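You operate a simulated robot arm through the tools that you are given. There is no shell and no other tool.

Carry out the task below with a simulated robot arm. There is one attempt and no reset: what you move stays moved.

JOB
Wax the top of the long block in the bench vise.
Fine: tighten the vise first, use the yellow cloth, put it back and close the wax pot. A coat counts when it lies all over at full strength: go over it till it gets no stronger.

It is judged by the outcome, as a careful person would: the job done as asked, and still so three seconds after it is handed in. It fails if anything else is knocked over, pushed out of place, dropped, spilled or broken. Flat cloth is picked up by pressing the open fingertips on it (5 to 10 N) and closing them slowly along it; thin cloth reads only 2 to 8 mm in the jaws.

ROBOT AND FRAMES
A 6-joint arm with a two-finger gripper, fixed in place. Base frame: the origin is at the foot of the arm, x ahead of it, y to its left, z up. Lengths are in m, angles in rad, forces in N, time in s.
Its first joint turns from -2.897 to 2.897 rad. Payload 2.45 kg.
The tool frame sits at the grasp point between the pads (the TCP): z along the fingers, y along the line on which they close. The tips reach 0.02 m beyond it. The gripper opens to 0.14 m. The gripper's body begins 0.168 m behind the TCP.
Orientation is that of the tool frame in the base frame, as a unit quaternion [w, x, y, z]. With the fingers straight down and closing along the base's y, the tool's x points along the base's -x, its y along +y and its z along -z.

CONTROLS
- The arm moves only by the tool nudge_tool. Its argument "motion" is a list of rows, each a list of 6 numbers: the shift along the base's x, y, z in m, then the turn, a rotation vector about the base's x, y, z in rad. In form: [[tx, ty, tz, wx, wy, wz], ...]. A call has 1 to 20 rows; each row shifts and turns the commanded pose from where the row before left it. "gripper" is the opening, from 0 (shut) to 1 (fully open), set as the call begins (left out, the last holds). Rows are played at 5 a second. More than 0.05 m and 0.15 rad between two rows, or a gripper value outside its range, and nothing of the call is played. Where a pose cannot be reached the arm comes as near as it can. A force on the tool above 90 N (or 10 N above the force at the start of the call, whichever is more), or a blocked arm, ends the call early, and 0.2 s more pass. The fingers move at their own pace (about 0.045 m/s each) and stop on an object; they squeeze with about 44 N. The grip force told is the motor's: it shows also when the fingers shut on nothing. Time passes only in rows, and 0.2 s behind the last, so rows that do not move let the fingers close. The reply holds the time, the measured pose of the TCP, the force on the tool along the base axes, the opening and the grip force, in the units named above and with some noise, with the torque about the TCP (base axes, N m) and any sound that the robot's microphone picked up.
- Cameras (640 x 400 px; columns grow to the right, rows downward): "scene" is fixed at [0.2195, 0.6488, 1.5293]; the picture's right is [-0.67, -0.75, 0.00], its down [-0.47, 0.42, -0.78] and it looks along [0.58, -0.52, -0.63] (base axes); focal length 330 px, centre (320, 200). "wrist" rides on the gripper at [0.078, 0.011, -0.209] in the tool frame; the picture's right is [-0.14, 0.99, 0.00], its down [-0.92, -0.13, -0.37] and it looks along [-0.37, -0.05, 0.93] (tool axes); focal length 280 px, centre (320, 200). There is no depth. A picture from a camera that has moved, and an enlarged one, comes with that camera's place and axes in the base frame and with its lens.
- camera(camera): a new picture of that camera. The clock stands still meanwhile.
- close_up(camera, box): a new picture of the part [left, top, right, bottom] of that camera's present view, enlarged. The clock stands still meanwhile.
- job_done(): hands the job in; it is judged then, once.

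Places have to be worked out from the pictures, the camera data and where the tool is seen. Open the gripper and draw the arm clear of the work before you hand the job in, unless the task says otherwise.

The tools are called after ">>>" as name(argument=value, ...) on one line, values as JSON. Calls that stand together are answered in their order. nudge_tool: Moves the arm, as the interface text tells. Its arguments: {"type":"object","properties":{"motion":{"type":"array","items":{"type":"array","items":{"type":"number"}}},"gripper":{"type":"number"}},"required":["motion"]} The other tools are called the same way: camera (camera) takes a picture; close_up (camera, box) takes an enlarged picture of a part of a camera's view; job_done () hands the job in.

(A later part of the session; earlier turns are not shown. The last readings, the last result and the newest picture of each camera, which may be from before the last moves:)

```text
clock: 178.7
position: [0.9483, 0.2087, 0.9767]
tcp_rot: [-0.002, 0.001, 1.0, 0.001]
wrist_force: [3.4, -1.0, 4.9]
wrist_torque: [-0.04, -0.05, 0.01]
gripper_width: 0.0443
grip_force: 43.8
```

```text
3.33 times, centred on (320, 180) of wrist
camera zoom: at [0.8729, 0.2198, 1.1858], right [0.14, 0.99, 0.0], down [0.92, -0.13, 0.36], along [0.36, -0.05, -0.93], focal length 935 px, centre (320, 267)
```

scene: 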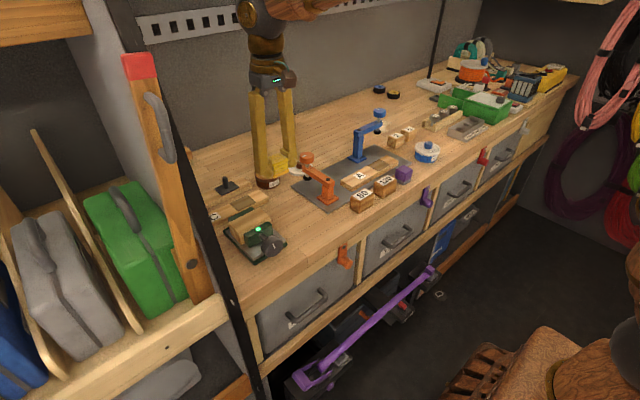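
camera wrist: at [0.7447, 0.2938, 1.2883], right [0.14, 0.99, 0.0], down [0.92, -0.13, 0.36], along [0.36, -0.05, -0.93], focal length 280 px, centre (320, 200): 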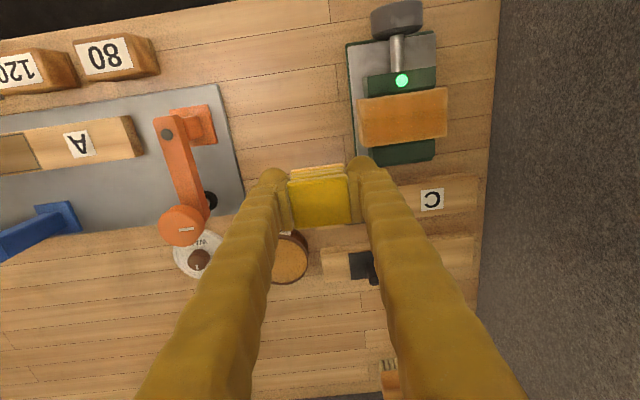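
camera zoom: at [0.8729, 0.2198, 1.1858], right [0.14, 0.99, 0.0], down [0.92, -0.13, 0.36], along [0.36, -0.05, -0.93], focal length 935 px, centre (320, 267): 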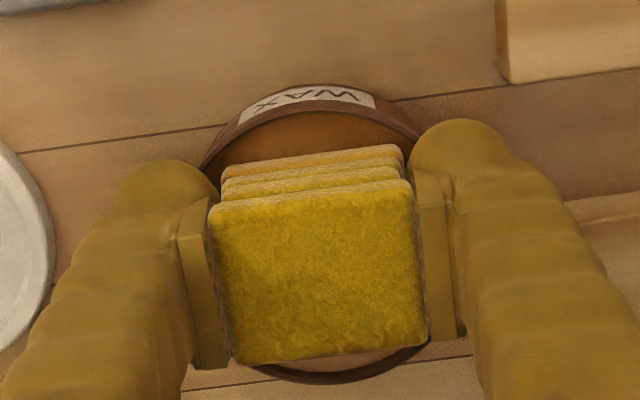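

The pot looks unmoved. I lift slightly, shift +3 mm in x to centre, and press again.

>>> nudge_tool(motion=[[0, 0, 0.004, 0, 0, 0], [0.002, 0, 0, 0, 0, 0], [0, 0, -0.003, 0, 0, 0], [0, 0, -0.001, 0, 0, 0], [0, 0, 0, 0, 0, 0]])

>>> nudge_tool(motion=[[0, 0, -0.0008, 0, 0, 0], [0, 0, 0, 0, 0, 0], [0, 0, 0, 0, 0, 0]])

>>> close_up(camera="wrist", box=[240, 120, 400, 240])

```text
clock: 179.9
position: [0.9514, 0.2083, 0.9775]
tcp_rot: [-0.001, 0.001, 1.0, 0.001]
wrist_force: [0.2, -0.1, -0.4]
wrist_torque: [-0.01, -0.03, -0.01]
gripper_width: 0.0444
grip_force: 44.1
```

```text
clock: 180.7
position: [0.9509, 0.2086, 0.9792]
tcp_rot: [-0.001, 0.001, 1.0, 0.001]
wrist_force: [0.1, 0.5, 0.3]
wrist_torque: [0.05, -0.07, 0.03]
gripper_width: 0.0443
grip_force: 44.2
```

```text
3.33 times, centred on (320, 180) of wrist
camera zoom: at [0.8741, 0.2196, 1.1866], right [0.14, 0.99, 0.0], down [0.92, -0.13, 0.36], along [0.36, -0.05, -0.93], focal length 935 px, centre (320, 267)
```

zoom: 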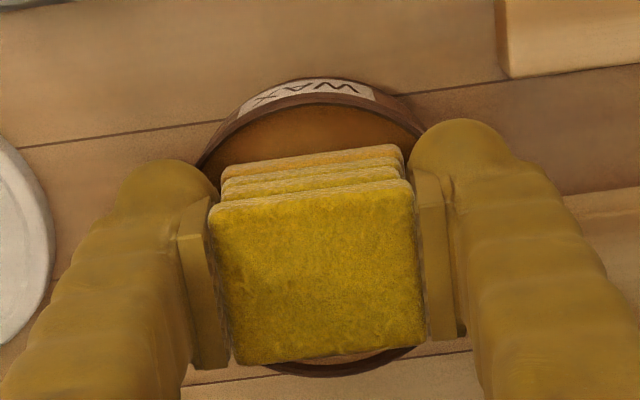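

The pad just settled flat in the grip. I nudge x back 1 mm and press in 1 mm steps.

>>> nudge_tool(motion=[[-0.001, 0, -0.001, 0, 0, 0], [0, 0, 0, 0, 0, 0]])

>>> nudge_tool(motion=[[0, 0, -0.001, 0, 0, 0], [0, 0, 0, 0, 0, 0]])

```text
clock: 181.3
position: [0.9511, 0.2082, 0.9761]
tcp_rot: [-0.002, 0.0, 1.0, 0.001]
wrist_force: [2.1, -1.9, 8.2]
wrist_torque: [-0.19, 0.03, 0.07]
gripper_width: 0.0443
grip_force: 43.8
```

```text
clock: 181.9
position: [0.9512, 0.2091, 0.9772]
tcp_rot: [-0.002, 0.001, 1.0, 0.0]
wrist_force: [-4.2, -6.9, 31.2]
wrist_torque: [-0.35, 0.32, -0.07]
gripper_width: 0.0445
grip_force: 44.1
```

Dwell, then back to the block's front −y corner.

>>> nudge_tool(motion=[[0, 0, 0, 0, 0, 0], [0.001, 0, 0, 0, 0, 0], [-0.001, 0, 0, 0, 0, 0], [0, 0, 0, 0, 0, 0], [0, 0, 0.01, 0, 0, 0], [0, 0, 0.035, 0, 0, 0], [0, 0, 0.045, 0, 0, 0], [-0.0307, 0.0225, 0, 0, 0, 0], [-0.0307, 0.0225, 0, 0, 0, 0], [-0.0307, 0.0225, 0, 0, 0, 0], [-0.0307, 0.0225, 0, 0, 0, 0], [-0.0307, 0.0225, 0, 0, 0, 0], [-0.0307, 0.0225, 0, 0, 0, 0], [0, 0, -0.03, 0, 0, 0], [0, 0, -0.02, 0, 0, 0], [0, 0, -0.008, 0, 0, 0], [0, 0, 0, 0, 0, 0]])

>>> close_up(camera="scene", box=[210, 160, 290, 260])

>>> nudge_tool(motion=[[0, 0, -0.0015, 0, 0, 0], [0, 0, -0.0015, 0, 0, 0], [0, 0, 0, 0, 0, 0]])

```text
clock: 185.5
position: [0.7676, 0.3426, 1.0071]
tcp_rot: [-0.002, 0.0, 1.0, 0.001]
wrist_force: [0.0, -0.1, -0.9]
wrist_torque: [0.02, 0.05, -0.01]
gripper_width: 0.0448
grip_force: 43.7
```

```text
4.00 times, centred on (250, 210) of scene
camera zoom: at [0.2195, 0.6488, 1.5293], right [-0.67, -0.75, 0.0], down [-0.47, 0.42, -0.78], along [0.58, -0.52, -0.63], focal length 1320 px, centre (600, 160)
```

zoom: 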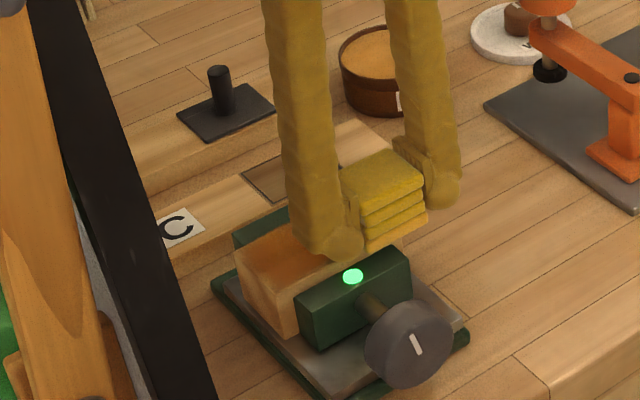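

```text
clock: 186.3
position: [0.7661, 0.3423, 1.0058]
tcp_rot: [-0.001, 0.001, 1.0, 0.0]
wrist_force: [-0.3, -1.6, 3.9]
wrist_torque: [-0.04, -0.08, -0.03]
gripper_width: 0.0444
grip_force: 44.0
```

Light contact; press 1 mm more and run front lanes both ways.

>>> nudge_tool(motion=[[0, 0, -0.001, 0, 0, 0], [0, 0.01, 0, 0, 0, 0], [0, 0.01, 0, 0, 0, 0], [0, 0.01, 0, 0, 0, 0], [0, 0.01, 0, 0, 0, 0], [0, 0.01, 0, 0, 0, 0], [0, 0.01, 0, 0, 0, 0], [0, 0.01, 0, 0, 0, 0]])

>>> nudge_tool(motion=[[0.007, 0, 0, 0, 0, 0], [0, -0.01, 0, 0, 0, 0], [0, -0.01, 0, 0, 0, 0], [0, -0.01, 0, 0, 0, 0], [0, -0.01, 0, 0, 0, 0], [0, -0.01, 0, 0, 0, 0], [0, -0.01, 0, 0, 0, 0], [0, -0.01, 0, 0, 0, 0], [0, 0, 0, 0, 0, 0]])

>>> nudge_tool(motion=[[-0.007, 0, 0, 0, 0, 0], [0, 0.01, 0, 0, 0, 0], [0, 0.01, 0, 0, 0, 0], [0, -0.01, 0, 0, 0, 0], [0, -0.01, 0, 0, 0, 0], [0, 0.01, 0, 0, 0, 0], [0, 0.01, 0, 0, 0, 0], [0, 0.01, 0, 0, 0, 0], [0, 0.01, 0, 0, 0, 0], [0, 0.01, 0, 0, 0, 0], [0, 0.01, 0, 0, 0, 0], [0, 0.01, 0, 0, 0, 0]])

```text
clock: 188.1
position: [0.7668, 0.4133, 1.0045]
tcp_rot: [-0.002, 0.001, 1.0, 0.001]
wrist_force: [-1.0, -6.4, 15.6]
wrist_torque: [-0.27, -0.16, -0.07]
gripper_width: 0.0445
grip_force: 44.3
```

```text
clock: 190.1
position: [0.773, 0.3424, 1.004]
tcp_rot: [0.0, 0.001, 1.0, 0.001]
wrist_force: [2.6, 14.8, 48.2]
wrist_torque: [0.54, -0.16, 0.06]
gripper_width: 0.0443
grip_force: 44.2
```

```text
clock: 192.7
position: [0.7655, 0.4142, 1.002]
tcp_rot: [-0.003, 0.001, 1.0, 0.001]
wrist_force: [-1.4, -9.5, 20.0]
wrist_torque: [-0.34, 0.07, -0.03]
gripper_width: 0.0443
grip_force: 44.7
```

The z at contact is dropping, so the pad may be creeping up in the grip. I ease off, do the back lane lightly, then inspect.

>>> nudge_tool(motion=[[0.008, 0, 0.0004, 0, 0, 0], [0.008, 0, 0, 0, 0, 0], [0.008, 0, 0, 0, 0, 0], [0.008, 0, 0, 0, 0, 0], [0, -0.01, 0, 0, 0, 0], [0, -0.01, 0, 0, 0, 0], [0, -0.01, 0, 0, 0, 0], [0, -0.01, 0, 0, 0, 0], [0, -0.01, 0, 0, 0, 0], [0, -0.01, 0, 0, 0, 0], [0, -0.01, 0, 0, 0, 0]])

>>> nudge_tool(motion=[[-0.007, 0, 0, 0, 0, 0], [-0.007, 0, 0, 0, 0, 0], [0, 0.01, 0, 0, 0, 0], [0, 0.01, 0, 0, 0, 0], [0, 0.01, 0, 0, 0, 0], [0, 0.01, 0, 0, 0, 0], [0, 0.01, 0, 0, 0, 0], [0, 0.01, 0, 0, 0, 0], [0, 0.01, 0, 0, 0, 0]])

>>> nudge_tool(motion=[[0, 0, 0.02, 0, 0, 0], [0, 0, 0.035, 0, 0, 0], [0.01, -0.04, 0.02, 0, 0, 0], [0.01, -0.045, 0, 0, 0, 0], [0.015, -0.045, 0, 0, 0, 0], [0, 0, 0, 0, 0, 0]])

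>>> close_up(camera="scene", box=[232, 205, 268, 240])

>>> close_up(camera="wrist", box=[364, 75, 432, 147])

>>> close_up(camera="scene", box=[230, 120, 310, 200])

```text
clock: 195.1
position: [0.7983, 0.3417, 1.0044]
tcp_rot: [-0.002, 0.001, 1.0, 0.0]
wrist_force: [-0.5, -1.0, -0.9]
wrist_torque: [0.01, 0.01, 0.01]
gripper_width: 0.0449
grip_force: 44.4
```

```text
clock: 197.1
position: [0.7849, 0.4122, 1.0049]
tcp_rot: [-0.001, 0.001, 1.0, 0.001]
wrist_force: [0.1, -0.1, -0.5]
wrist_torque: [-0.01, 0.0, 0.01]
gripper_width: 0.0447
grip_force: 44.3
```

```text
clock: 198.5
position: [0.8225, 0.2822, 1.0783]
tcp_rot: [-0.002, 0.001, 1.0, 0.001]
wrist_force: [-0.3, 0.6, -0.8]
wrist_torque: [0.0, 0.01, -0.02]
gripper_width: 0.0446
grip_force: 43.8
```

```text
11.43 times, centred on (250, 222) of scene
camera zoom: at [0.2195, 0.6488, 1.5293], right [-0.67, -0.75, 0.0], down [-0.47, 0.42, -0.78], along [0.58, -0.52, -0.63], focal length 3772 px, centre (1120, -57)
```

zoom: 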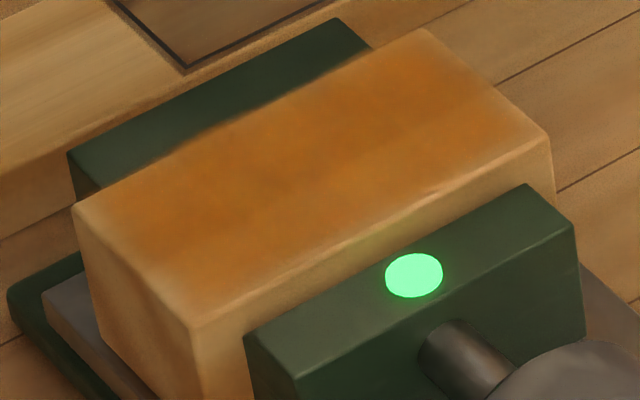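

```text
5.56 times, centred on (398, 111) of wrist
camera zoom: at [0.7449, 0.2926, 1.2874], right [0.14, 0.99, 0.0], down [0.92, -0.13, 0.36], along [0.36, -0.05, -0.93], focal length 1558 px, centre (-113, 694)
```

zoom: 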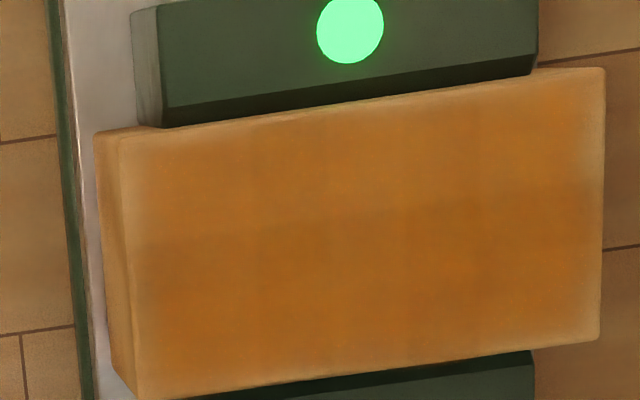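

```text
5.00 times, centred on (270, 160) of scene
camera zoom: at [0.2195, 0.6488, 1.5293], right [-0.67, -0.75, 0.0], down [-0.47, 0.42, -0.78], along [0.58, -0.52, -0.63], focal length 1650 px, centre (570, 400)
```

zoom: 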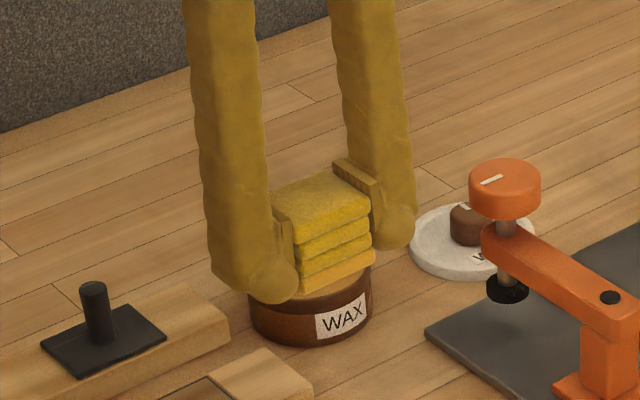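

The picture barely changed, suggesting near-saturation, but the back-lane pass lost contact because the pad has crept up ~4 mm in the grip. I'll set the pad down on its own spot and re-grip it higher for more protrusion.

>>> nudge_tool(motion=[[-0.035, -0.0113, 0, 0, 0, 0], [-0.035, -0.0113, 0, 0, 0, 0], [-0.035, -0.0113, 0, 0, 0, 0], [-0.034, -0.0113, -0.01, 0, 0, 0], [0, 0, -0.04, 0, 0, 0], [0, 0, -0.04, 0, 0, 0], [0, 0, -0.03, 0, 0, 0], [0, 0, -0.008, 0, 0, 0], [0, 0, 0, 0, 0, 0]])

>>> nudge_tool(motion=[[0, 0, -0.002, 0, 0, 0], [0, 0, -0.002, 0, 0, 0], [0, 0, 0, 0, 0, 0]])

>>> close_up(camera="scene", box=[280, 170, 370, 250])

```text
clock: 200.5
position: [0.682, 0.238, 0.9509]
tcp_rot: [-0.002, 0.001, 1.0, 0.0]
wrist_force: [0.4, 0.2, -0.2]
wrist_torque: [-0.04, 0.03, -0.01]
gripper_width: 0.0447
grip_force: 44.1
```

```text
clock: 201.3
position: [0.681, 0.2383, 0.9474]
tcp_rot: [-0.002, 0.001, 1.0, 0.001]
wrist_force: [-0.6, -0.3, -0.7]
wrist_torque: [0.01, 0.01, 0.0]
gripper_width: 0.0446
grip_force: 44.0
```

```text
5.00 times, centred on (325, 210) of scene
camera zoom: at [0.2195, 0.6488, 1.5293], right [-0.67, -0.75, 0.0], down [-0.47, 0.42, -0.78], along [0.58, -0.52, -0.63], focal length 1650 px, centre (295, 150)
```

zoom: 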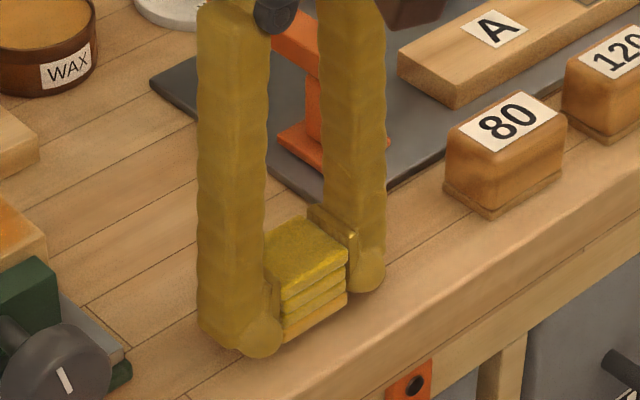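

Position matches its original spot; lower until it rests.

>>> nudge_tool(motion=[[0.001, 0, -0.002, 0, 0, 0], [0, 0, 0, 0, 0, 0]])

>>> nudge_tool(motion=[[0, 0, -0.0015, 0, 0, 0], [0, 0, 0, 0, 0, 0]])

```text
clock: 201.9
position: [0.6823, 0.2391, 0.9449]
tcp_rot: [-0.002, 0.001, 1.0, 0.001]
wrist_force: [-0.4, 0.6, -0.8]
wrist_torque: [-0.01, 0.0, -0.02]
gripper_width: 0.0445
grip_force: 43.9
```

```text
clock: 202.5
position: [0.682, 0.2376, 0.9433]
tcp_rot: [-0.001, 0.001, 1.0, 0.001]
wrist_force: [0.0, 0.0, -0.8]
wrist_torque: [-0.02, 0.02, -0.01]
gripper_width: 0.0445
grip_force: 43.8
```

>>> nudge_tool(motion=[[0, 0, -0.001, 0, 0, 0], [0, 0, 0, 0, 0, 0]])

>>> nudge_tool(motion=[[0, 0, -0.001, 0, 0, 0], [0, 0, 0, 0, 0, 0]])

>>> close_up(camera="wrist", box=[220, 120, 420, 270])

```text
clock: 203.1
position: [0.6836, 0.2387, 0.9412]
tcp_rot: [-0.002, 0.001, 1.0, 0.001]
wrist_force: [0.4, 0.9, -0.1]
wrist_torque: [0.01, -0.02, 0.0]
gripper_width: 0.0447
grip_force: 43.9
```

```text
clock: 203.7
position: [0.6832, 0.2384, 0.9416]
tcp_rot: [-0.001, 0.001, 1.0, 0.001]
wrist_force: [-1.0, -2.7, 7.8]
wrist_torque: [-0.1, 0.16, 0.05]
gripper_width: 0.0446
grip_force: 43.6
```

```text
2.67 times, centred on (320, 195) of wrist
camera zoom: at [0.6051, 0.2491, 1.1506], right [0.14, 0.99, 0.0], down [0.92, -0.13, 0.37], along [0.36, -0.05, -0.93], focal length 748 px, centre (320, 213)
```

zoom: 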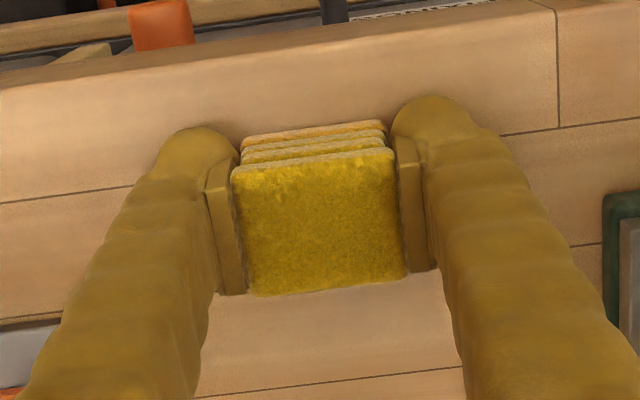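

Resting on the bench at 8 N. I open slightly, raise to z 0.953, centre on the pad and re-grip.

>>> nudge_tool(motion=[[0, 0, 0.0005, 0, 0, 0], [0, 0, 0, 0, 0, 0], [0.002, 0, 0.006, 0, 0, 0], [0.002, -0.001, 0.0055, 0, 0, 0], [0, 0, 0, 0, 0, 0]], gripper=0.4)

>>> close_up(camera="wrist", box=[220, 120, 420, 270])

>>> close_up(camera="scene", box=[280, 170, 370, 250])

```text
clock: 204.9
position: [0.686, 0.2368, 0.9525]
tcp_rot: [-0.002, 0.001, 1.0, 0.0]
wrist_force: [-0.4, 0.7, -0.9]
wrist_torque: [-0.02, 0.02, -0.02]
gripper_width: 0.0559
grip_force: 0.1
```

```text
2.67 times, centred on (320, 195) of wrist
camera zoom: at [0.6093, 0.2486, 1.1624], right [0.14, 0.99, 0.0], down [0.92, -0.13, 0.37], along [0.36, -0.05, -0.93], focal length 748 px, centre (320, 213)
```

zoom: 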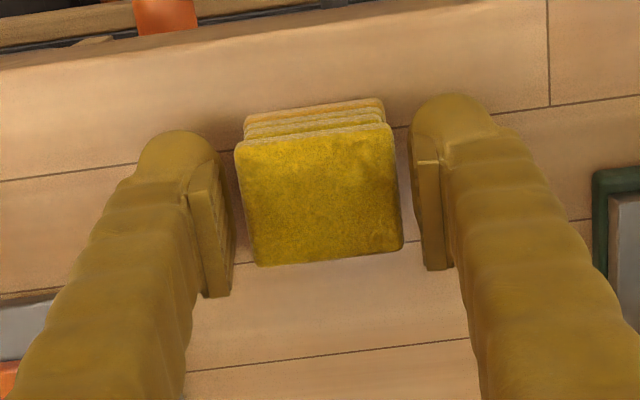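

```text
5.00 times, centred on (325, 210) of scene
camera zoom: at [0.2195, 0.6488, 1.5293], right [-0.67, -0.75, 0.0], down [-0.47, 0.42, -0.78], along [0.58, -0.52, -0.63], focal length 1650 px, centre (295, 150)
```

zoom: 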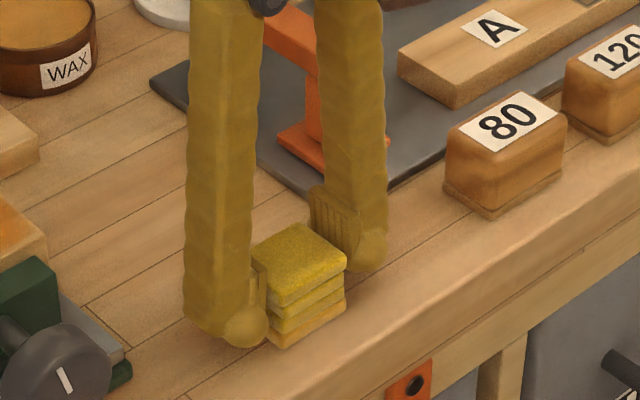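

The pad sits just where it was originally, and I'm centred on it. Close the grip.

>>> nudge_tool(motion=[[0, 0, 0, 0, 0, 0], [0, 0, 0, 0, 0, 0], [0, 0, 0, 0, 0, 0]], gripper=0.25)

>>> nudge_tool(motion=[[0, 0, 0.01, 0, 0, 0], [0, 0, 0.03, 0, 0, 0], [0, 0, 0.04, 0, 0, 0], [0, 0, 0.03, 0, 0, 0], [0, 0, 0, 0, 0, 0]])

>>> close_up(camera="scene", box=[260, 130, 380, 250])

```text
clock: 205.7
position: [0.6874, 0.2384, 0.9542]
tcp_rot: [-0.002, 0.001, 1.0, 0.0]
wrist_force: [1.3, -0.1, 0.7]
wrist_torque: [-0.02, 0.0, -0.02]
gripper_width: 0.0444
grip_force: 43.8
```

```text
clock: 206.9
position: [0.6867, 0.2389, 1.0623]
tcp_rot: [-0.002, 0.001, 1.0, 0.001]
wrist_force: [-0.4, -0.2, -0.1]
wrist_torque: [0.0, 0.03, 0.01]
gripper_width: 0.0443
grip_force: 43.8
```

```text
3.33 times, centred on (320, 190) of scene
camera zoom: at [0.2195, 0.6488, 1.5293], right [-0.67, -0.75, 0.0], down [-0.47, 0.42, -0.78], along [0.58, -0.52, -0.63], focal length 1100 px, centre (320, 233)
```

zoom: 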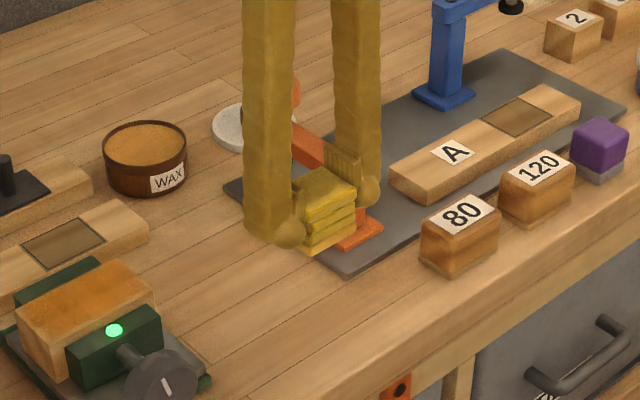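

Pad lifted with 16 mm protrusion. To the pot for a fresh load.

>>> nudge_tool(motion=[[0.0379, -0.0043, 0, 0, 0, 0], [0.0379, -0.0043, 0, 0, 0, 0], [0.0379, -0.0043, 0, 0, 0, 0], [0.0379, -0.0043, 0, 0, 0, 0], [0.0379, -0.0043, 0, 0, 0, 0], [0.0379, -0.0043, 0, 0, 0, 0], [0.0379, -0.0043, 0, 0, 0, 0], [0, 0, -0.035, 0, 0, 0], [0, 0, -0.025, 0, 0, 0], [0, 0, -0.012, 0, 0, 0], [0, 0, 0, 0, 0, 0]])

>>> nudge_tool(motion=[[0, 0, -0.002, 0, 0, 0], [0, 0, 0, 0, 0, 0]])

>>> close_up(camera="wrist", box=[240, 120, 400, 240])

```text
clock: 209.3
position: [0.9528, 0.2073, 0.9916]
tcp_rot: [-0.001, 0.001, 1.0, 0.001]
wrist_force: [1.7, -0.4, 1.0]
wrist_torque: [-0.05, 0.01, 0.05]
gripper_width: 0.0442
grip_force: 43.9
```

```text
clock: 209.9
position: [0.9508, 0.207, 0.9898]
tcp_rot: [0.0, 0.0, 1.0, 0.0]
wrist_force: [-0.4, 1.4, 24.2]
wrist_torque: [-0.52, 0.54, -0.03]
gripper_width: 0.0443
grip_force: 44.1
```

```text
3.33 times, centred on (320, 180) of wrist
camera zoom: at [0.8742, 0.218, 1.1989], right [0.14, 0.99, 0.0], down [0.92, -0.13, 0.37], along [0.36, -0.05, -0.93], focal length 935 px, centre (320, 267)
```

zoom: 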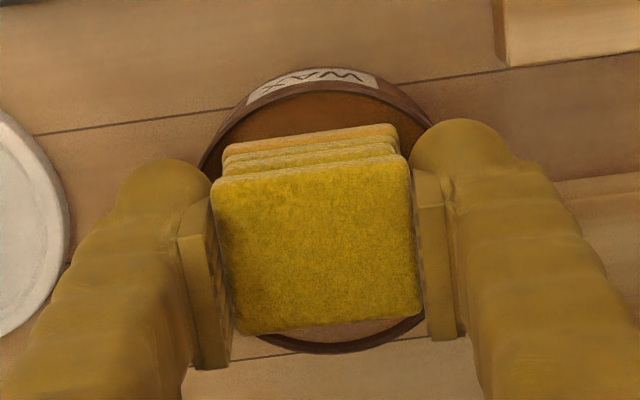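

Early contact at the front −y corner suggests the pad's corner is on the rim; the picture shows it about 2 mm short in x and 1 mm in −y. I lift, shift, and press again.

>>> nudge_tool(motion=[[0, 0, 0.005, 0, 0, 0], [0.002, 0.0013, 0, 0, 0, 0], [0, 0, -0.004, 0, 0, 0], [0, 0, 0, 0, 0, 0]])

>>> nudge_tool(motion=[[0, 0, -0.0015, 0, 0, 0], [0, 0, 0, 0, 0, 0]])

>>> nudge_tool(motion=[[0, 0, -0.0015, 0, 0, 0], [0, 0, 0, 0, 0, 0]])

```text
clock: 210.9
position: [0.9539, 0.2084, 0.9895]
tcp_rot: [-0.001, 0.0, 1.0, 0.001]
wrist_force: [-0.8, 0.4, -0.5]
wrist_torque: [0.01, 0.0, -0.02]
gripper_width: 0.0442
grip_force: 44.4
```

```text
clock: 211.5
position: [0.9534, 0.209, 0.9885]
tcp_rot: [-0.002, 0.001, 1.0, 0.001]
wrist_force: [-0.1, 0.1, -0.6]
wrist_torque: [0.0, -0.01, 0.0]
gripper_width: 0.0444
grip_force: 43.9
```

```text
clock: 212.1
position: [0.9543, 0.2082, 0.9874]
tcp_rot: [-0.002, 0.001, 1.0, 0.001]
wrist_force: [-0.5, 0.2, -1.1]
wrist_torque: [0.02, 0.01, -0.01]
gripper_width: 0.0442
grip_force: 43.7
```

Clear of the rim now. Continue to the wax.

>>> nudge_tool(motion=[[0, 0, -0.001, 0, 0, 0], [0, 0, 0, 0, 0, 0]])

>>> nudge_tool(motion=[[0, 0, -0.001, 0, 0, 0], [0, 0, 0, 0, 0, 0]])

>>> nudge_tool(motion=[[0, 0, -0.0008, 0, 0, 0], [0, 0, 0, 0, 0, 0]])

```text
clock: 212.7
position: [0.953, 0.2088, 0.986]
tcp_rot: [-0.003, 0.0, 1.0, 0.002]
wrist_force: [0.9, -0.8, 5.1]
wrist_torque: [0.07, -0.03, 0.02]
gripper_width: 0.0441
grip_force: 43.9
```

```text
clock: 213.3
position: [0.9531, 0.2082, 0.9866]
tcp_rot: [-0.001, 0.001, 1.0, 0.001]
wrist_force: [-2.2, 0.6, 23.5]
wrist_torque: [-0.11, 0.01, -0.05]
gripper_width: 0.0443
grip_force: 43.4
```

```text
clock: 213.9
position: [0.9538, 0.2084, 0.9857]
tcp_rot: [-0.001, 0.001, 1.0, 0.001]
wrist_force: [-2.6, -0.1, 43.0]
wrist_torque: [-0.24, -0.01, 0.0]
gripper_width: 0.0444
grip_force: 44.3
```

Flat, balanced contact with the wax at the predicted height. Dwell, lift, and go to the block's front −y corner.

>>> nudge_tool(motion=[[0, 0, 0.001, 0, 0, 0], [0, 0, 0, 0, 0, 0], [0, 0, 0, 0, 0, 0], [0, 0, 0.01, 0, 0, 0], [0, 0, 0.035, 0, 0, 0], [0, 0, 0.04, 0, 0, 0], [-0.0313, 0.0224, 0, 0, 0, 0], [-0.0313, 0.0224, 0, 0, 0, 0], [-0.0313, 0.0224, 0, 0, 0, 0], [-0.0313, 0.0224, 0, 0, 0, 0], [-0.0313, 0.0224, 0, 0, 0, 0], [-0.031, 0.0224, 0, 0, 0, 0], [0, 0, -0.03, 0, 0, 0], [0, 0, -0.02, 0, 0, 0], [0, 0, 0, 0, 0, 0], [0, 0, 0, 0, 0, 0]])

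>>> close_up(camera="scene", box=[210, 160, 290, 260])

>>> nudge_tool(motion=[[0, 0, -0.003, 0, 0, 0], [0, 0, -0.001, 0, 0, 0], [0, 0, 0, 0, 0, 0]])

```text
clock: 217.3
position: [0.7666, 0.3438, 1.0197]
tcp_rot: [-0.002, 0.001, 1.0, 0.001]
wrist_force: [0.5, -0.8, -0.5]
wrist_torque: [0.02, 0.01, 0.02]
gripper_width: 0.0442
grip_force: 44.2
```

```text
4.00 times, centred on (250, 210) of scene
camera zoom: at [0.2195, 0.6488, 1.5293], right [-0.67, -0.75, 0.0], down [-0.47, 0.42, -0.78], along [0.58, -0.52, -0.63], focal length 1320 px, centre (600, 160)
```

zoom: 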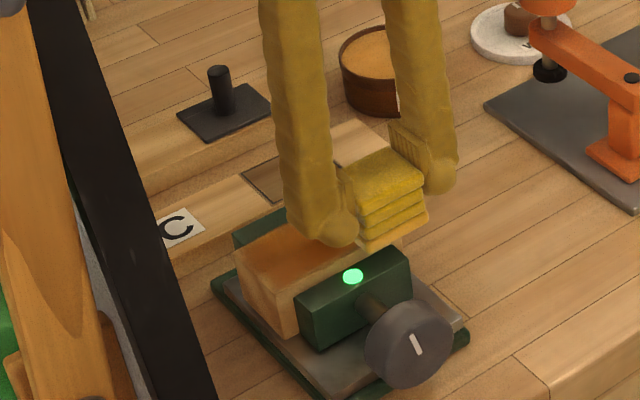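

```text
clock: 218.1
position: [0.7664, 0.3431, 1.0158]
tcp_rot: [-0.001, 0.0, 1.0, 0.001]
wrist_force: [0.7, 0.6, -0.7]
wrist_torque: [-0.03, -0.04, -0.01]
gripper_width: 0.0441
grip_force: 43.6
```

>>> nudge_tool(motion=[[0, 0, -0.001, 0, 0, 0], [0, 0, 0, 0, 0, 0]])

>>> nudge_tool(motion=[[0, 0, -0.001, 0, 0, 0], [0, 0, 0, 0, 0, 0]])

```text
clock: 218.7
position: [0.7667, 0.3425, 1.015]
tcp_rot: [-0.002, 0.001, 1.0, 0.001]
wrist_force: [-0.6, 0.1, -0.3]
wrist_torque: [0.01, 0.0, 0.0]
gripper_width: 0.0442
grip_force: 43.7
```

```text
clock: 219.3
position: [0.7666, 0.3432, 1.0142]
tcp_rot: [-0.002, 0.001, 1.0, 0.002]
wrist_force: [-1.2, -0.1, 7.4]
wrist_torque: [0.09, -0.04, 0.03]
gripper_width: 0.0443
grip_force: 44.5
```

Flat light contact (7 N). Serpentine: front lane, then stepping back lane by lane.

>>> nudge_tool(motion=[[0, 0, -0.0004, 0, 0, 0], [0, 0.01, 0, 0, 0, 0], [0, 0.01, 0, 0, 0, 0], [0, 0.01, 0, 0, 0, 0], [0, 0.01, 0, 0, 0, 0], [0, 0.01, 0, 0, 0, 0], [0, 0.01, 0, 0, 0, 0], [0, 0.01, 0, 0, 0, 0]])

>>> nudge_tool(motion=[[0.008, 0, 0, 0, 0, 0], [0, -0.01, 0, 0, 0, 0], [0, -0.01, 0, 0, 0, 0], [0, -0.01, 0, 0, 0, 0], [0, -0.01, 0, 0, 0, 0], [0, -0.01, 0, 0, 0, 0], [0, -0.01, 0, 0, 0, 0], [0, -0.01, 0, 0, 0, 0]])

>>> nudge_tool(motion=[[0.008, 0, 0, 0, 0, 0], [0, 0.01, 0, 0, 0, 0], [0, 0.01, 0, 0, 0, 0], [0, 0.01, 0, 0, 0, 0], [0, 0.01, 0, 0, 0, 0], [0, 0.01, 0, 0, 0, 0], [0, 0.01, 0, 0, 0, 0], [0, 0.01, 0, 0, 0, 0]])

>>> nudge_tool(motion=[[0.008, 0, 0, 0, 0, 0], [0.008, 0, 0, 0, 0, 0], [0, -0.01, 0, 0, 0, 0], [0, -0.01, 0, 0, 0, 0], [0, -0.01, 0, 0, 0, 0], [0, -0.01, 0, 0, 0, 0], [0, -0.01, 0, 0, 0, 0], [0, -0.01, 0, 0, 0, 0], [0, -0.01, 0, 0, 0, 0]])

```text
clock: 221.1
position: [0.7653, 0.4132, 1.0136]
tcp_rot: [-0.001, 0.002, 1.0, 0.0]
wrist_force: [0.6, -5.0, 11.2]
wrist_torque: [-0.19, -0.09, -0.01]
gripper_width: 0.0446
grip_force: 43.7
```

```text
clock: 222.9
position: [0.7742, 0.3434, 1.0148]
tcp_rot: [-0.002, 0.001, 1.0, 0.001]
wrist_force: [0.3, 2.2, 3.6]
wrist_torque: [0.15, 0.01, 0.01]
gripper_width: 0.0443
grip_force: 44.4
```

```text
clock: 224.7
position: [0.7829, 0.4129, 1.0141]
tcp_rot: [-0.002, 0.001, 1.0, 0.001]
wrist_force: [-0.3, -1.1, 1.1]
wrist_torque: [-0.03, 0.01, -0.03]
gripper_width: 0.0445
grip_force: 44.3
```

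```text
clock: 226.7
position: [0.7983, 0.3428, 1.0141]
tcp_rot: [-0.002, 0.001, 1.0, 0.001]
wrist_force: [-0.6, 9.5, 23.4]
wrist_torque: [0.43, 0.12, -0.03]
gripper_width: 0.0441
grip_force: 43.6
```

Force is moderate. Two more passes (middle, then front), then lift and compare from the same viewpoint.

>>> nudge_tool(motion=[[-0.007, 0, 0, 0, 0, 0], [-0.007, 0, 0, 0, 0, 0], [0, 0.01, 0, 0, 0, 0], [0, 0.01, 0, 0, 0, 0], [0, 0.01, 0, 0, 0, 0], [0, 0.01, 0, 0, 0, 0], [0, 0.01, 0, 0, 0, 0], [0, 0.01, 0, 0, 0, 0], [0, 0.01, 0, 0, 0, 0]])

>>> nudge_tool(motion=[[-0.008, 0, -0.0005, 0, 0, 0], [-0.008, 0, 0, 0, 0, 0], [0, -0.01, 0, 0, 0, 0], [0, -0.01, 0, 0, 0, 0], [0, -0.01, 0, 0, 0, 0], [0, -0.01, 0, 0, 0, 0], [0, -0.01, 0, 0, 0, 0], [0, -0.01, 0, 0, 0, 0], [0, -0.01, 0, 0, 0, 0]])

>>> nudge_tool(motion=[[0, 0, 0.02, 0, 0, 0], [0, 0, 0.025, 0, 0, 0], [0.016, -0.03, 0.02, 0, 0, 0], [0.02, -0.03, 0, 0, 0, 0], [0.02, 0, 0, 0, 0, 0], [0, 0, 0, 0, 0, 0]])

>>> close_up(camera="scene", box=[232, 205, 268, 240])

>>> close_up(camera="wrist", box=[364, 75, 432, 147])

>>> close_up(camera="scene", box=[230, 120, 310, 200])

```text
clock: 228.7
position: [0.7835, 0.4119, 1.014]
tcp_rot: [-0.003, 0.001, 1.0, 0.001]
wrist_force: [0.0, -0.1, -0.8]
wrist_torque: [0.0, -0.01, 0.01]
gripper_width: 0.0442
grip_force: 44.3
```

```text
clock: 230.7
position: [0.7676, 0.3446, 1.0124]
tcp_rot: [-0.001, 0.001, 1.0, 0.001]
wrist_force: [1.3, 6.5, 18.4]
wrist_torque: [0.32, -0.12, 0.05]
gripper_width: 0.0444
grip_force: 43.9
```

```text
clock: 232.1
position: [0.8226, 0.2832, 1.0786]
tcp_rot: [-0.002, 0.001, 1.0, 0.001]
wrist_force: [0.3, 0.2, -0.8]
wrist_torque: [-0.01, -0.03, 0.0]
gripper_width: 0.0443
grip_force: 43.5
```

```text
11.43 times, centred on (250, 222) of scene
camera zoom: at [0.2195, 0.6488, 1.5293], right [-0.67, -0.75, 0.0], down [-0.47, 0.42, -0.78], along [0.58, -0.52, -0.63], focal length 3772 px, centre (1120, -57)
```

zoom: 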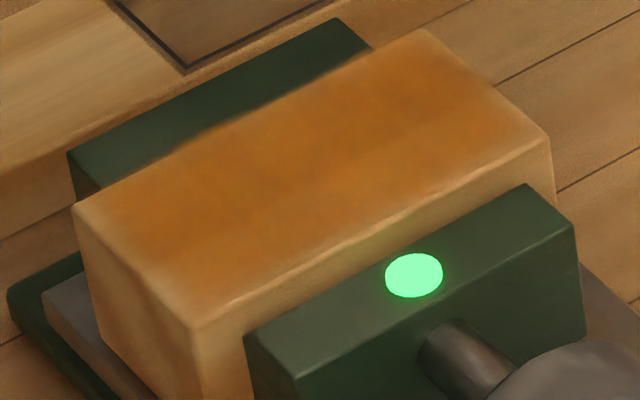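

```text
5.56 times, centred on (398, 111) of wrist
camera zoom: at [0.7462, 0.2939, 1.2886], right [0.14, 0.99, 0.0], down [0.92, -0.13, 0.36], along [0.36, -0.05, -0.93], focal length 1558 px, centre (-113, 694)
```

zoom: 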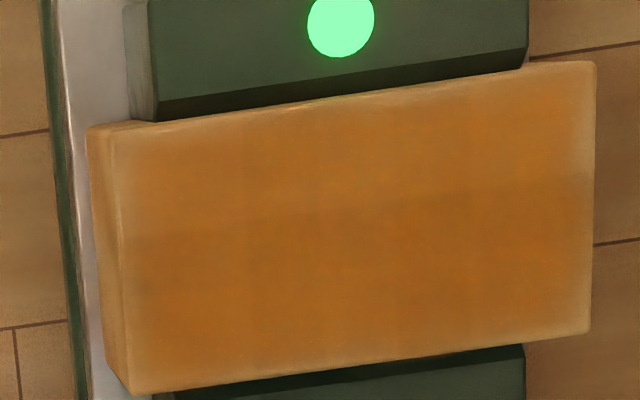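

```text
5.00 times, centred on (270, 160) of scene
camera zoom: at [0.2195, 0.6488, 1.5293], right [-0.67, -0.75, 0.0], down [-0.47, 0.42, -0.78], along [0.58, -0.52, -0.63], focal length 1650 px, centre (570, 400)
```

zoom: 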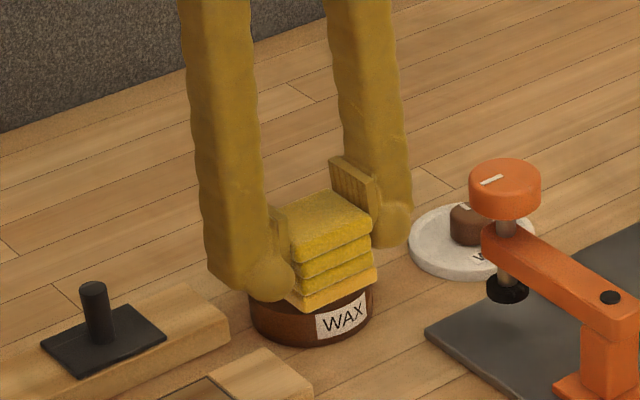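

The look is essentially unchanged by that last load. To rule out the hand's own shadow as the cause of the remaining tone step, I move the hand away and look again.

>>> nudge_tool(motion=[[-0.04, -0.02, 0.02, 0, 0, 0], [-0.04, -0.02, 0.02, 0, 0, 0], [-0.04, 0, 0.02, 0, 0, 0], [-0.04, 0, 0, 0, 0, 0], [0, 0, 0, 0, 0, 0]])

>>> close_up(camera="scene", box=[232, 205, 268, 240])

>>> camera(camera="wrist")

```text
clock: 233.3
position: [0.6643, 0.2442, 1.1389]
tcp_rot: [-0.001, 0.0, 1.0, 0.002]
wrist_force: [-0.3, 0.0, -0.4]
wrist_torque: [0.04, 0.02, 0.0]
gripper_width: 0.0443
grip_force: 44.2
```

```text
11.43 times, centred on (250, 222) of scene
camera zoom: at [0.2195, 0.6488, 1.5293], right [-0.67, -0.75, 0.0], down [-0.47, 0.42, -0.78], along [0.58, -0.52, -0.63], focal length 3772 px, centre (1120, -57)
```

zoom: 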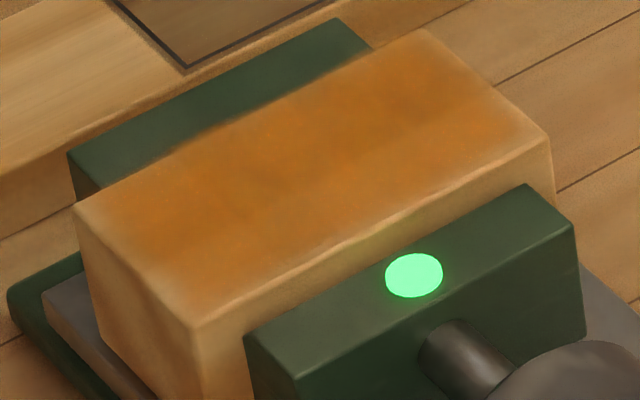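

```text
taken
camera wrist: at [0.5865, 0.2556, 1.3484], right [0.14, 0.99, 0.0], down [0.92, -0.13, 0.36], along [0.36, -0.05, -0.93], focal length 280 px, centre (320, 200)
```

wrist: 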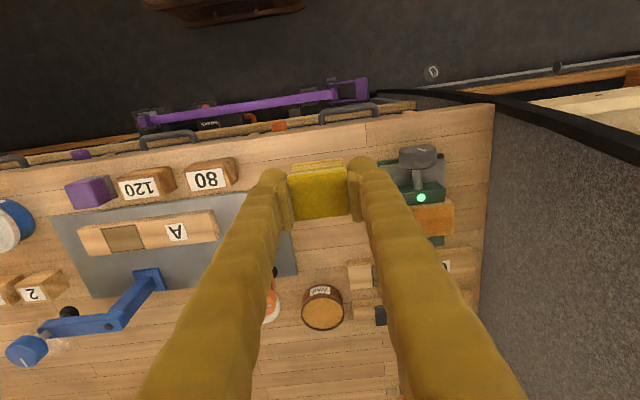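

No shadow effect: the edges, particularly the front/+y corner, are still a bit paler than the middle. I'll reload and work with the pad's centre closer to the edges.

>>> nudge_tool(motion=[[0.0413, -0.0051, -0.01, 0, 0, 0], [0.0413, -0.0051, -0.01, 0, 0, 0], [0.0413, -0.0051, -0.01, 0, 0, 0], [0.0413, -0.0051, -0.01, 0, 0, 0], [0.0413, -0.0051, -0.01, 0, 0, 0], [0.0413, -0.0051, -0.01, 0, 0, 0], [0.0414, -0.0051, -0.01, 0, 0, 0], [0, 0, -0.04, 0, 0, 0], [0, 0, -0.025, 0, 0, 0], [0, 0, -0.014, 0, 0, 0], [0, 0, 0, 0, 0, 0]])

>>> close_up(camera="wrist", box=[240, 120, 400, 240])

```text
clock: 235.7
position: [0.9518, 0.2083, 0.9891]
tcp_rot: [-0.001, 0.001, 1.0, 0.002]
wrist_force: [-0.6, 1.1, 0.0]
wrist_torque: [-0.01, -0.02, 0.02]
gripper_width: 0.0444
grip_force: 44.3
```

```text
3.33 times, centred on (320, 180) of wrist
camera zoom: at [0.8748, 0.2193, 1.1985], right [0.14, 0.99, 0.0], down [0.92, -0.13, 0.37], along [0.36, -0.05, -0.93], focal length 935 px, centre (320, 267)
```

zoom: 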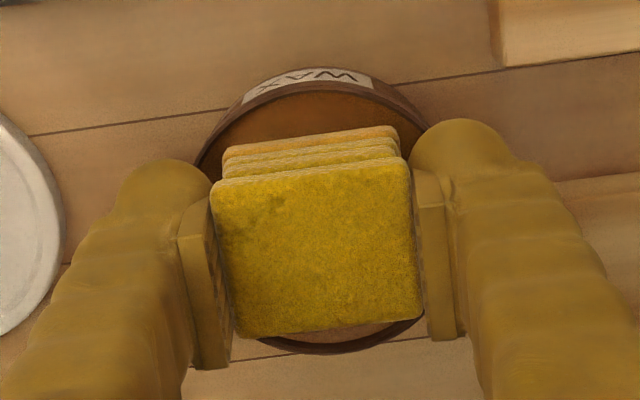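

>>> nudge_tool(motion=[[0.001, 0, -0.002, 0, 0, 0], [0, 0, -0.001, 0, 0, 0], [0, 0, 0, 0, 0, 0]])

>>> nudge_tool(motion=[[0, 0, -0.001, 0, 0, 0], [0, 0, 0, 0, 0, 0]])

>>> nudge_tool(motion=[[0, 0, -0.0008, 0, 0, 0], [0, 0, 0, 0, 0, 0]])

```text
clock: 236.5
position: [0.9542, 0.2063, 0.9868]
tcp_rot: [-0.002, 0.0, 1.0, 0.001]
wrist_force: [0.4, 0.2, -0.6]
wrist_torque: [-0.03, -0.02, 0.0]
gripper_width: 0.0442
grip_force: 43.8
```

```text
clock: 237.1
position: [0.9534, 0.206, 0.9866]
tcp_rot: [-0.001, 0.001, 1.0, 0.002]
wrist_force: [0.5, -0.1, -1.2]
wrist_torque: [0.0, 0.05, -0.02]
gripper_width: 0.0443
grip_force: 43.9
```

```text
clock: 237.7
position: [0.9535, 0.2068, 0.9851]
tcp_rot: [-0.001, 0.001, 1.0, 0.002]
wrist_force: [-1.1, -0.4, 4.7]
wrist_torque: [-0.04, 0.09, -0.02]
gripper_width: 0.0442
grip_force: 43.7
```

Press and dwell, then go to the front/+y corner of the block.

>>> nudge_tool(motion=[[0, 0, -0.0008, 0, 0, 0], [0, 0, 0, 0, 0, 0], [0, 0, 0, 0, 0, 0], [0, 0, 0.01, 0, 0, 0], [0, 0, 0.035, 0, 0, 0], [0, 0, 0.04, 0, 0, 0], [-0.0272, 0.03, 0, 0, 0, 0], [-0.0272, 0.03, 0, 0, 0, 0], [-0.0272, 0.03, 0, 0, 0, 0], [-0.0272, 0.03, 0, 0, 0, 0], [-0.0272, 0.03, 0, 0, 0, 0], [-0.0272, 0.03, 0, 0, 0, 0], [-0.0272, 0.029, 0, 0, 0, 0], [0, 0, -0.03, 0, 0, 0], [0, 0, -0.02, 0, 0, 0], [0, 0, 0, 0, 0, 0]])

>>> close_up(camera="scene", box=[210, 160, 290, 260])

>>> nudge_tool(motion=[[0, 0, -0.003, 0, 0, 0], [0, 0, -0.001, 0, 0, 0], [0, 0, 0, 0, 0, 0]])

```text
clock: 241.1
position: [0.765, 0.4167, 1.0185]
tcp_rot: [-0.001, 0.001, 1.0, 0.001]
wrist_force: [0.2, 0.2, 0.0]
wrist_torque: [0.03, 0.01, -0.01]
gripper_width: 0.0444
grip_force: 44.0
```

```text
4.00 times, centred on (250, 210) of scene
camera zoom: at [0.2195, 0.6488, 1.5293], right [-0.67, -0.75, 0.0], down [-0.47, 0.42, -0.78], along [0.58, -0.52, -0.63], focal length 1320 px, centre (600, 160)
```

zoom: 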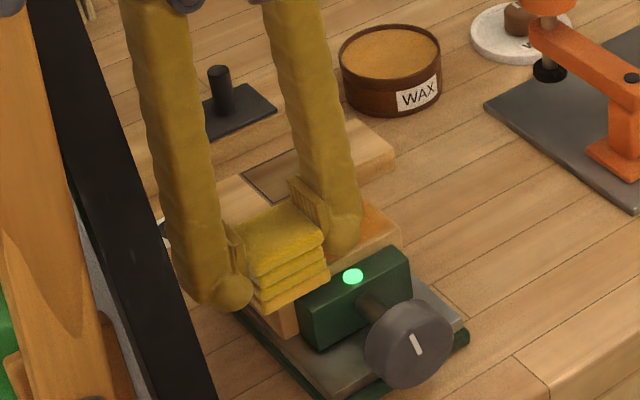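

```text
clock: 241.9
position: [0.7631, 0.4154, 1.0145]
tcp_rot: [-0.001, 0.0, 1.0, 0.001]
wrist_force: [0.3, -0.3, -0.4]
wrist_torque: [-0.04, 0.0, 0.01]
gripper_width: 0.0441
grip_force: 44.2
```

Descend to contact.

>>> nudge_tool(motion=[[0, 0, -0.001, 0, 0, 0], [0, 0, 0, 0, 0, 0]])

>>> nudge_tool(motion=[[0, 0, -0.001, 0, 0, 0], [0, 0, 0, 0, 0, 0]])

```text
clock: 242.5
position: [0.7646, 0.4163, 1.0128]
tcp_rot: [-0.002, 0.0, 1.0, 0.001]
wrist_force: [-0.1, 0.2, 0.4]
wrist_torque: [0.0, 0.03, 0.03]
gripper_width: 0.0443
grip_force: 44.0
```

```text
clock: 243.1
position: [0.7641, 0.4163, 1.0127]
tcp_rot: [-0.002, 0.001, 1.0, 0.001]
wrist_force: [-0.2, -2.0, 10.6]
wrist_torque: [-0.17, -0.1, 0.0]
gripper_width: 0.0444
grip_force: 44.0
```

10 N contact. Work the +y end strip back and forth across x, then along the front edge.

>>> nudge_tool(motion=[[0.008, 0, 0, 0, 0, 0], [0.008, 0, 0, 0, 0, 0], [0.008, 0, 0, 0, 0, 0], [0.008, 0, 0, 0, 0, 0], [0.008, 0, 0, 0, 0, 0], [-0.008, 0, 0, 0, 0, 0], [-0.008, 0, 0, 0, 0, 0], [-0.008, 0, 0, 0, 0, 0], [-0.008, 0, 0, 0, 0, 0], [-0.008, 0, 0, 0, 0, 0]])

>>> nudge_tool(motion=[[0, -0.01, 0, 0, 0, 0], [0, -0.01, 0, 0, 0, 0], [0, -0.01, 0, 0, 0, 0], [0, -0.01, 0, 0, 0, 0], [0, -0.01, 0, 0, 0, 0], [0, -0.01, 0, 0, 0, 0], [0, -0.01, 0, 0, 0, 0], [0, -0.008, 0, 0, 0, 0]])

>>> nudge_tool(motion=[[0.008, 0, 0, 0, 0, 0], [0.008, 0, 0, 0, 0, 0], [0.008, 0, 0, 0, 0, 0], [0.008, 0, 0, 0, 0, 0], [0.008, 0, 0, 0, 0, 0], [-0.008, 0, 0, 0, 0, 0], [-0.008, 0, 0, 0, 0, 0], [-0.008, 0, 0, 0, 0, 0], [-0.008, 0, 0, 0, 0, 0], [-0.008, 0, 0, 0, 0, 0]])

```text
clock: 245.3
position: [0.7649, 0.4157, 1.0136]
tcp_rot: [-0.001, 0.001, 1.0, 0.001]
wrist_force: [6.2, 1.7, 14.4]
wrist_torque: [-0.05, -0.33, 0.06]
gripper_width: 0.0444
grip_force: 44.2
```

```text
clock: 247.1
position: [0.762, 0.3374, 1.013]
tcp_rot: [-0.001, 0.0, 1.0, 0.0]
wrist_force: [-0.6, 5.1, 13.1]
wrist_torque: [0.29, -0.09, 0.11]
gripper_width: 0.0443
grip_force: 44.6
```

```text
clock: 249.3
position: [0.7652, 0.3377, 1.0136]
tcp_rot: [-0.002, 0.0, 1.0, 0.002]
wrist_force: [2.5, -0.8, 6.1]
wrist_torque: [-0.03, -0.1, -0.04]
gripper_width: 0.0446
grip_force: 44.4
```

Forces fine. Front edge again to +y, across, and the back edge, then inspect.

>>> nudge_tool(motion=[[0, 0.01, -0.0003, 0, 0, 0], [0, 0.01, 0, 0, 0, 0], [0, 0.01, 0, 0, 0, 0], [0, 0.01, 0, 0, 0, 0], [0, 0.01, 0, 0, 0, 0], [0, 0.01, 0, 0, 0, 0], [0, 0.01, 0, 0, 0, 0], [0, 0.008, 0, 0, 0, 0]])

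>>> nudge_tool(motion=[[0.008, 0, 0, 0, 0, 0], [0.008, 0, 0, 0, 0, 0], [0.008, 0, 0, 0, 0, 0], [0.008, 0, 0, 0, 0, 0], [0.006, 0, 0, 0, 0, 0], [0, -0.01, 0, 0, 0, 0], [0, -0.01, 0, 0, 0, 0], [0, -0.01, 0, 0, 0, 0], [0, -0.01, 0, 0, 0, 0], [0, -0.01, 0, 0, 0, 0], [0, -0.01, 0, 0, 0, 0], [0, -0.01, 0, 0, 0, 0], [0, -0.008, 0, 0, 0, 0]])

>>> nudge_tool(motion=[[0, 0, 0.02, 0, 0, 0], [0, 0, 0.025, 0, 0, 0], [0.01, -0.025, 0.02, 0, 0, 0], [0.01, -0.03, 0, 0, 0, 0], [0, 0, 0, 0, 0, 0]])

>>> close_up(camera="scene", box=[232, 205, 268, 240])

>>> close_up(camera="wrist", box=[364, 75, 432, 147])

```text
clock: 251.1
position: [0.7632, 0.416, 1.0126]
tcp_rot: [-0.002, 0.001, 1.0, 0.001]
wrist_force: [0.7, -8.2, 21.9]
wrist_torque: [-0.45, -0.15, -0.08]
gripper_width: 0.0444
grip_force: 43.7
```

```text
clock: 253.9
position: [0.8005, 0.3353, 1.0119]
tcp_rot: [-0.002, 0.001, 1.0, 0.0]
wrist_force: [0.1, 1.2, 3.9]
wrist_torque: [0.09, 0.01, -0.01]
gripper_width: 0.0445
grip_force: 44.3
```

```text
clock: 255.1
position: [0.821, 0.2827, 1.0776]
tcp_rot: [-0.002, 0.002, 1.0, 0.0]
wrist_force: [-0.6, 0.1, -0.6]
wrist_torque: [0.01, -0.03, -0.01]
gripper_width: 0.0445
grip_force: 43.9
```

```text
11.43 times, centred on (250, 222) of scene
camera zoom: at [0.2195, 0.6488, 1.5293], right [-0.67, -0.75, 0.0], down [-0.47, 0.42, -0.78], along [0.58, -0.52, -0.63], focal length 3772 px, centre (1120, -57)
```

zoom: 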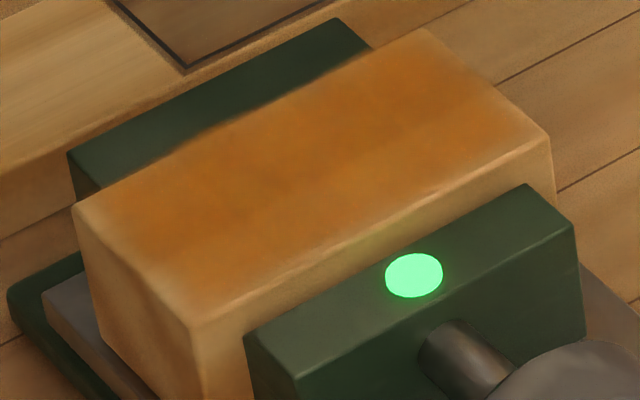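

```text
5.56 times, centred on (398, 111) of wrist
camera zoom: at [0.7436, 0.2942, 1.2874], right [0.14, 0.99, 0.0], down [0.92, -0.13, 0.36], along [0.36, -0.05, -0.93], focal length 1558 px, centre (-113, 694)
```

zoom: 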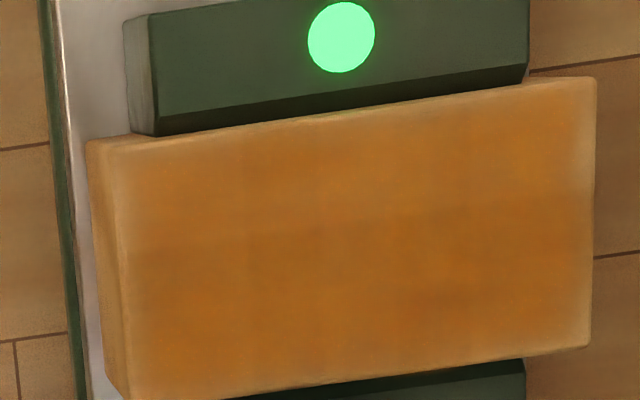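

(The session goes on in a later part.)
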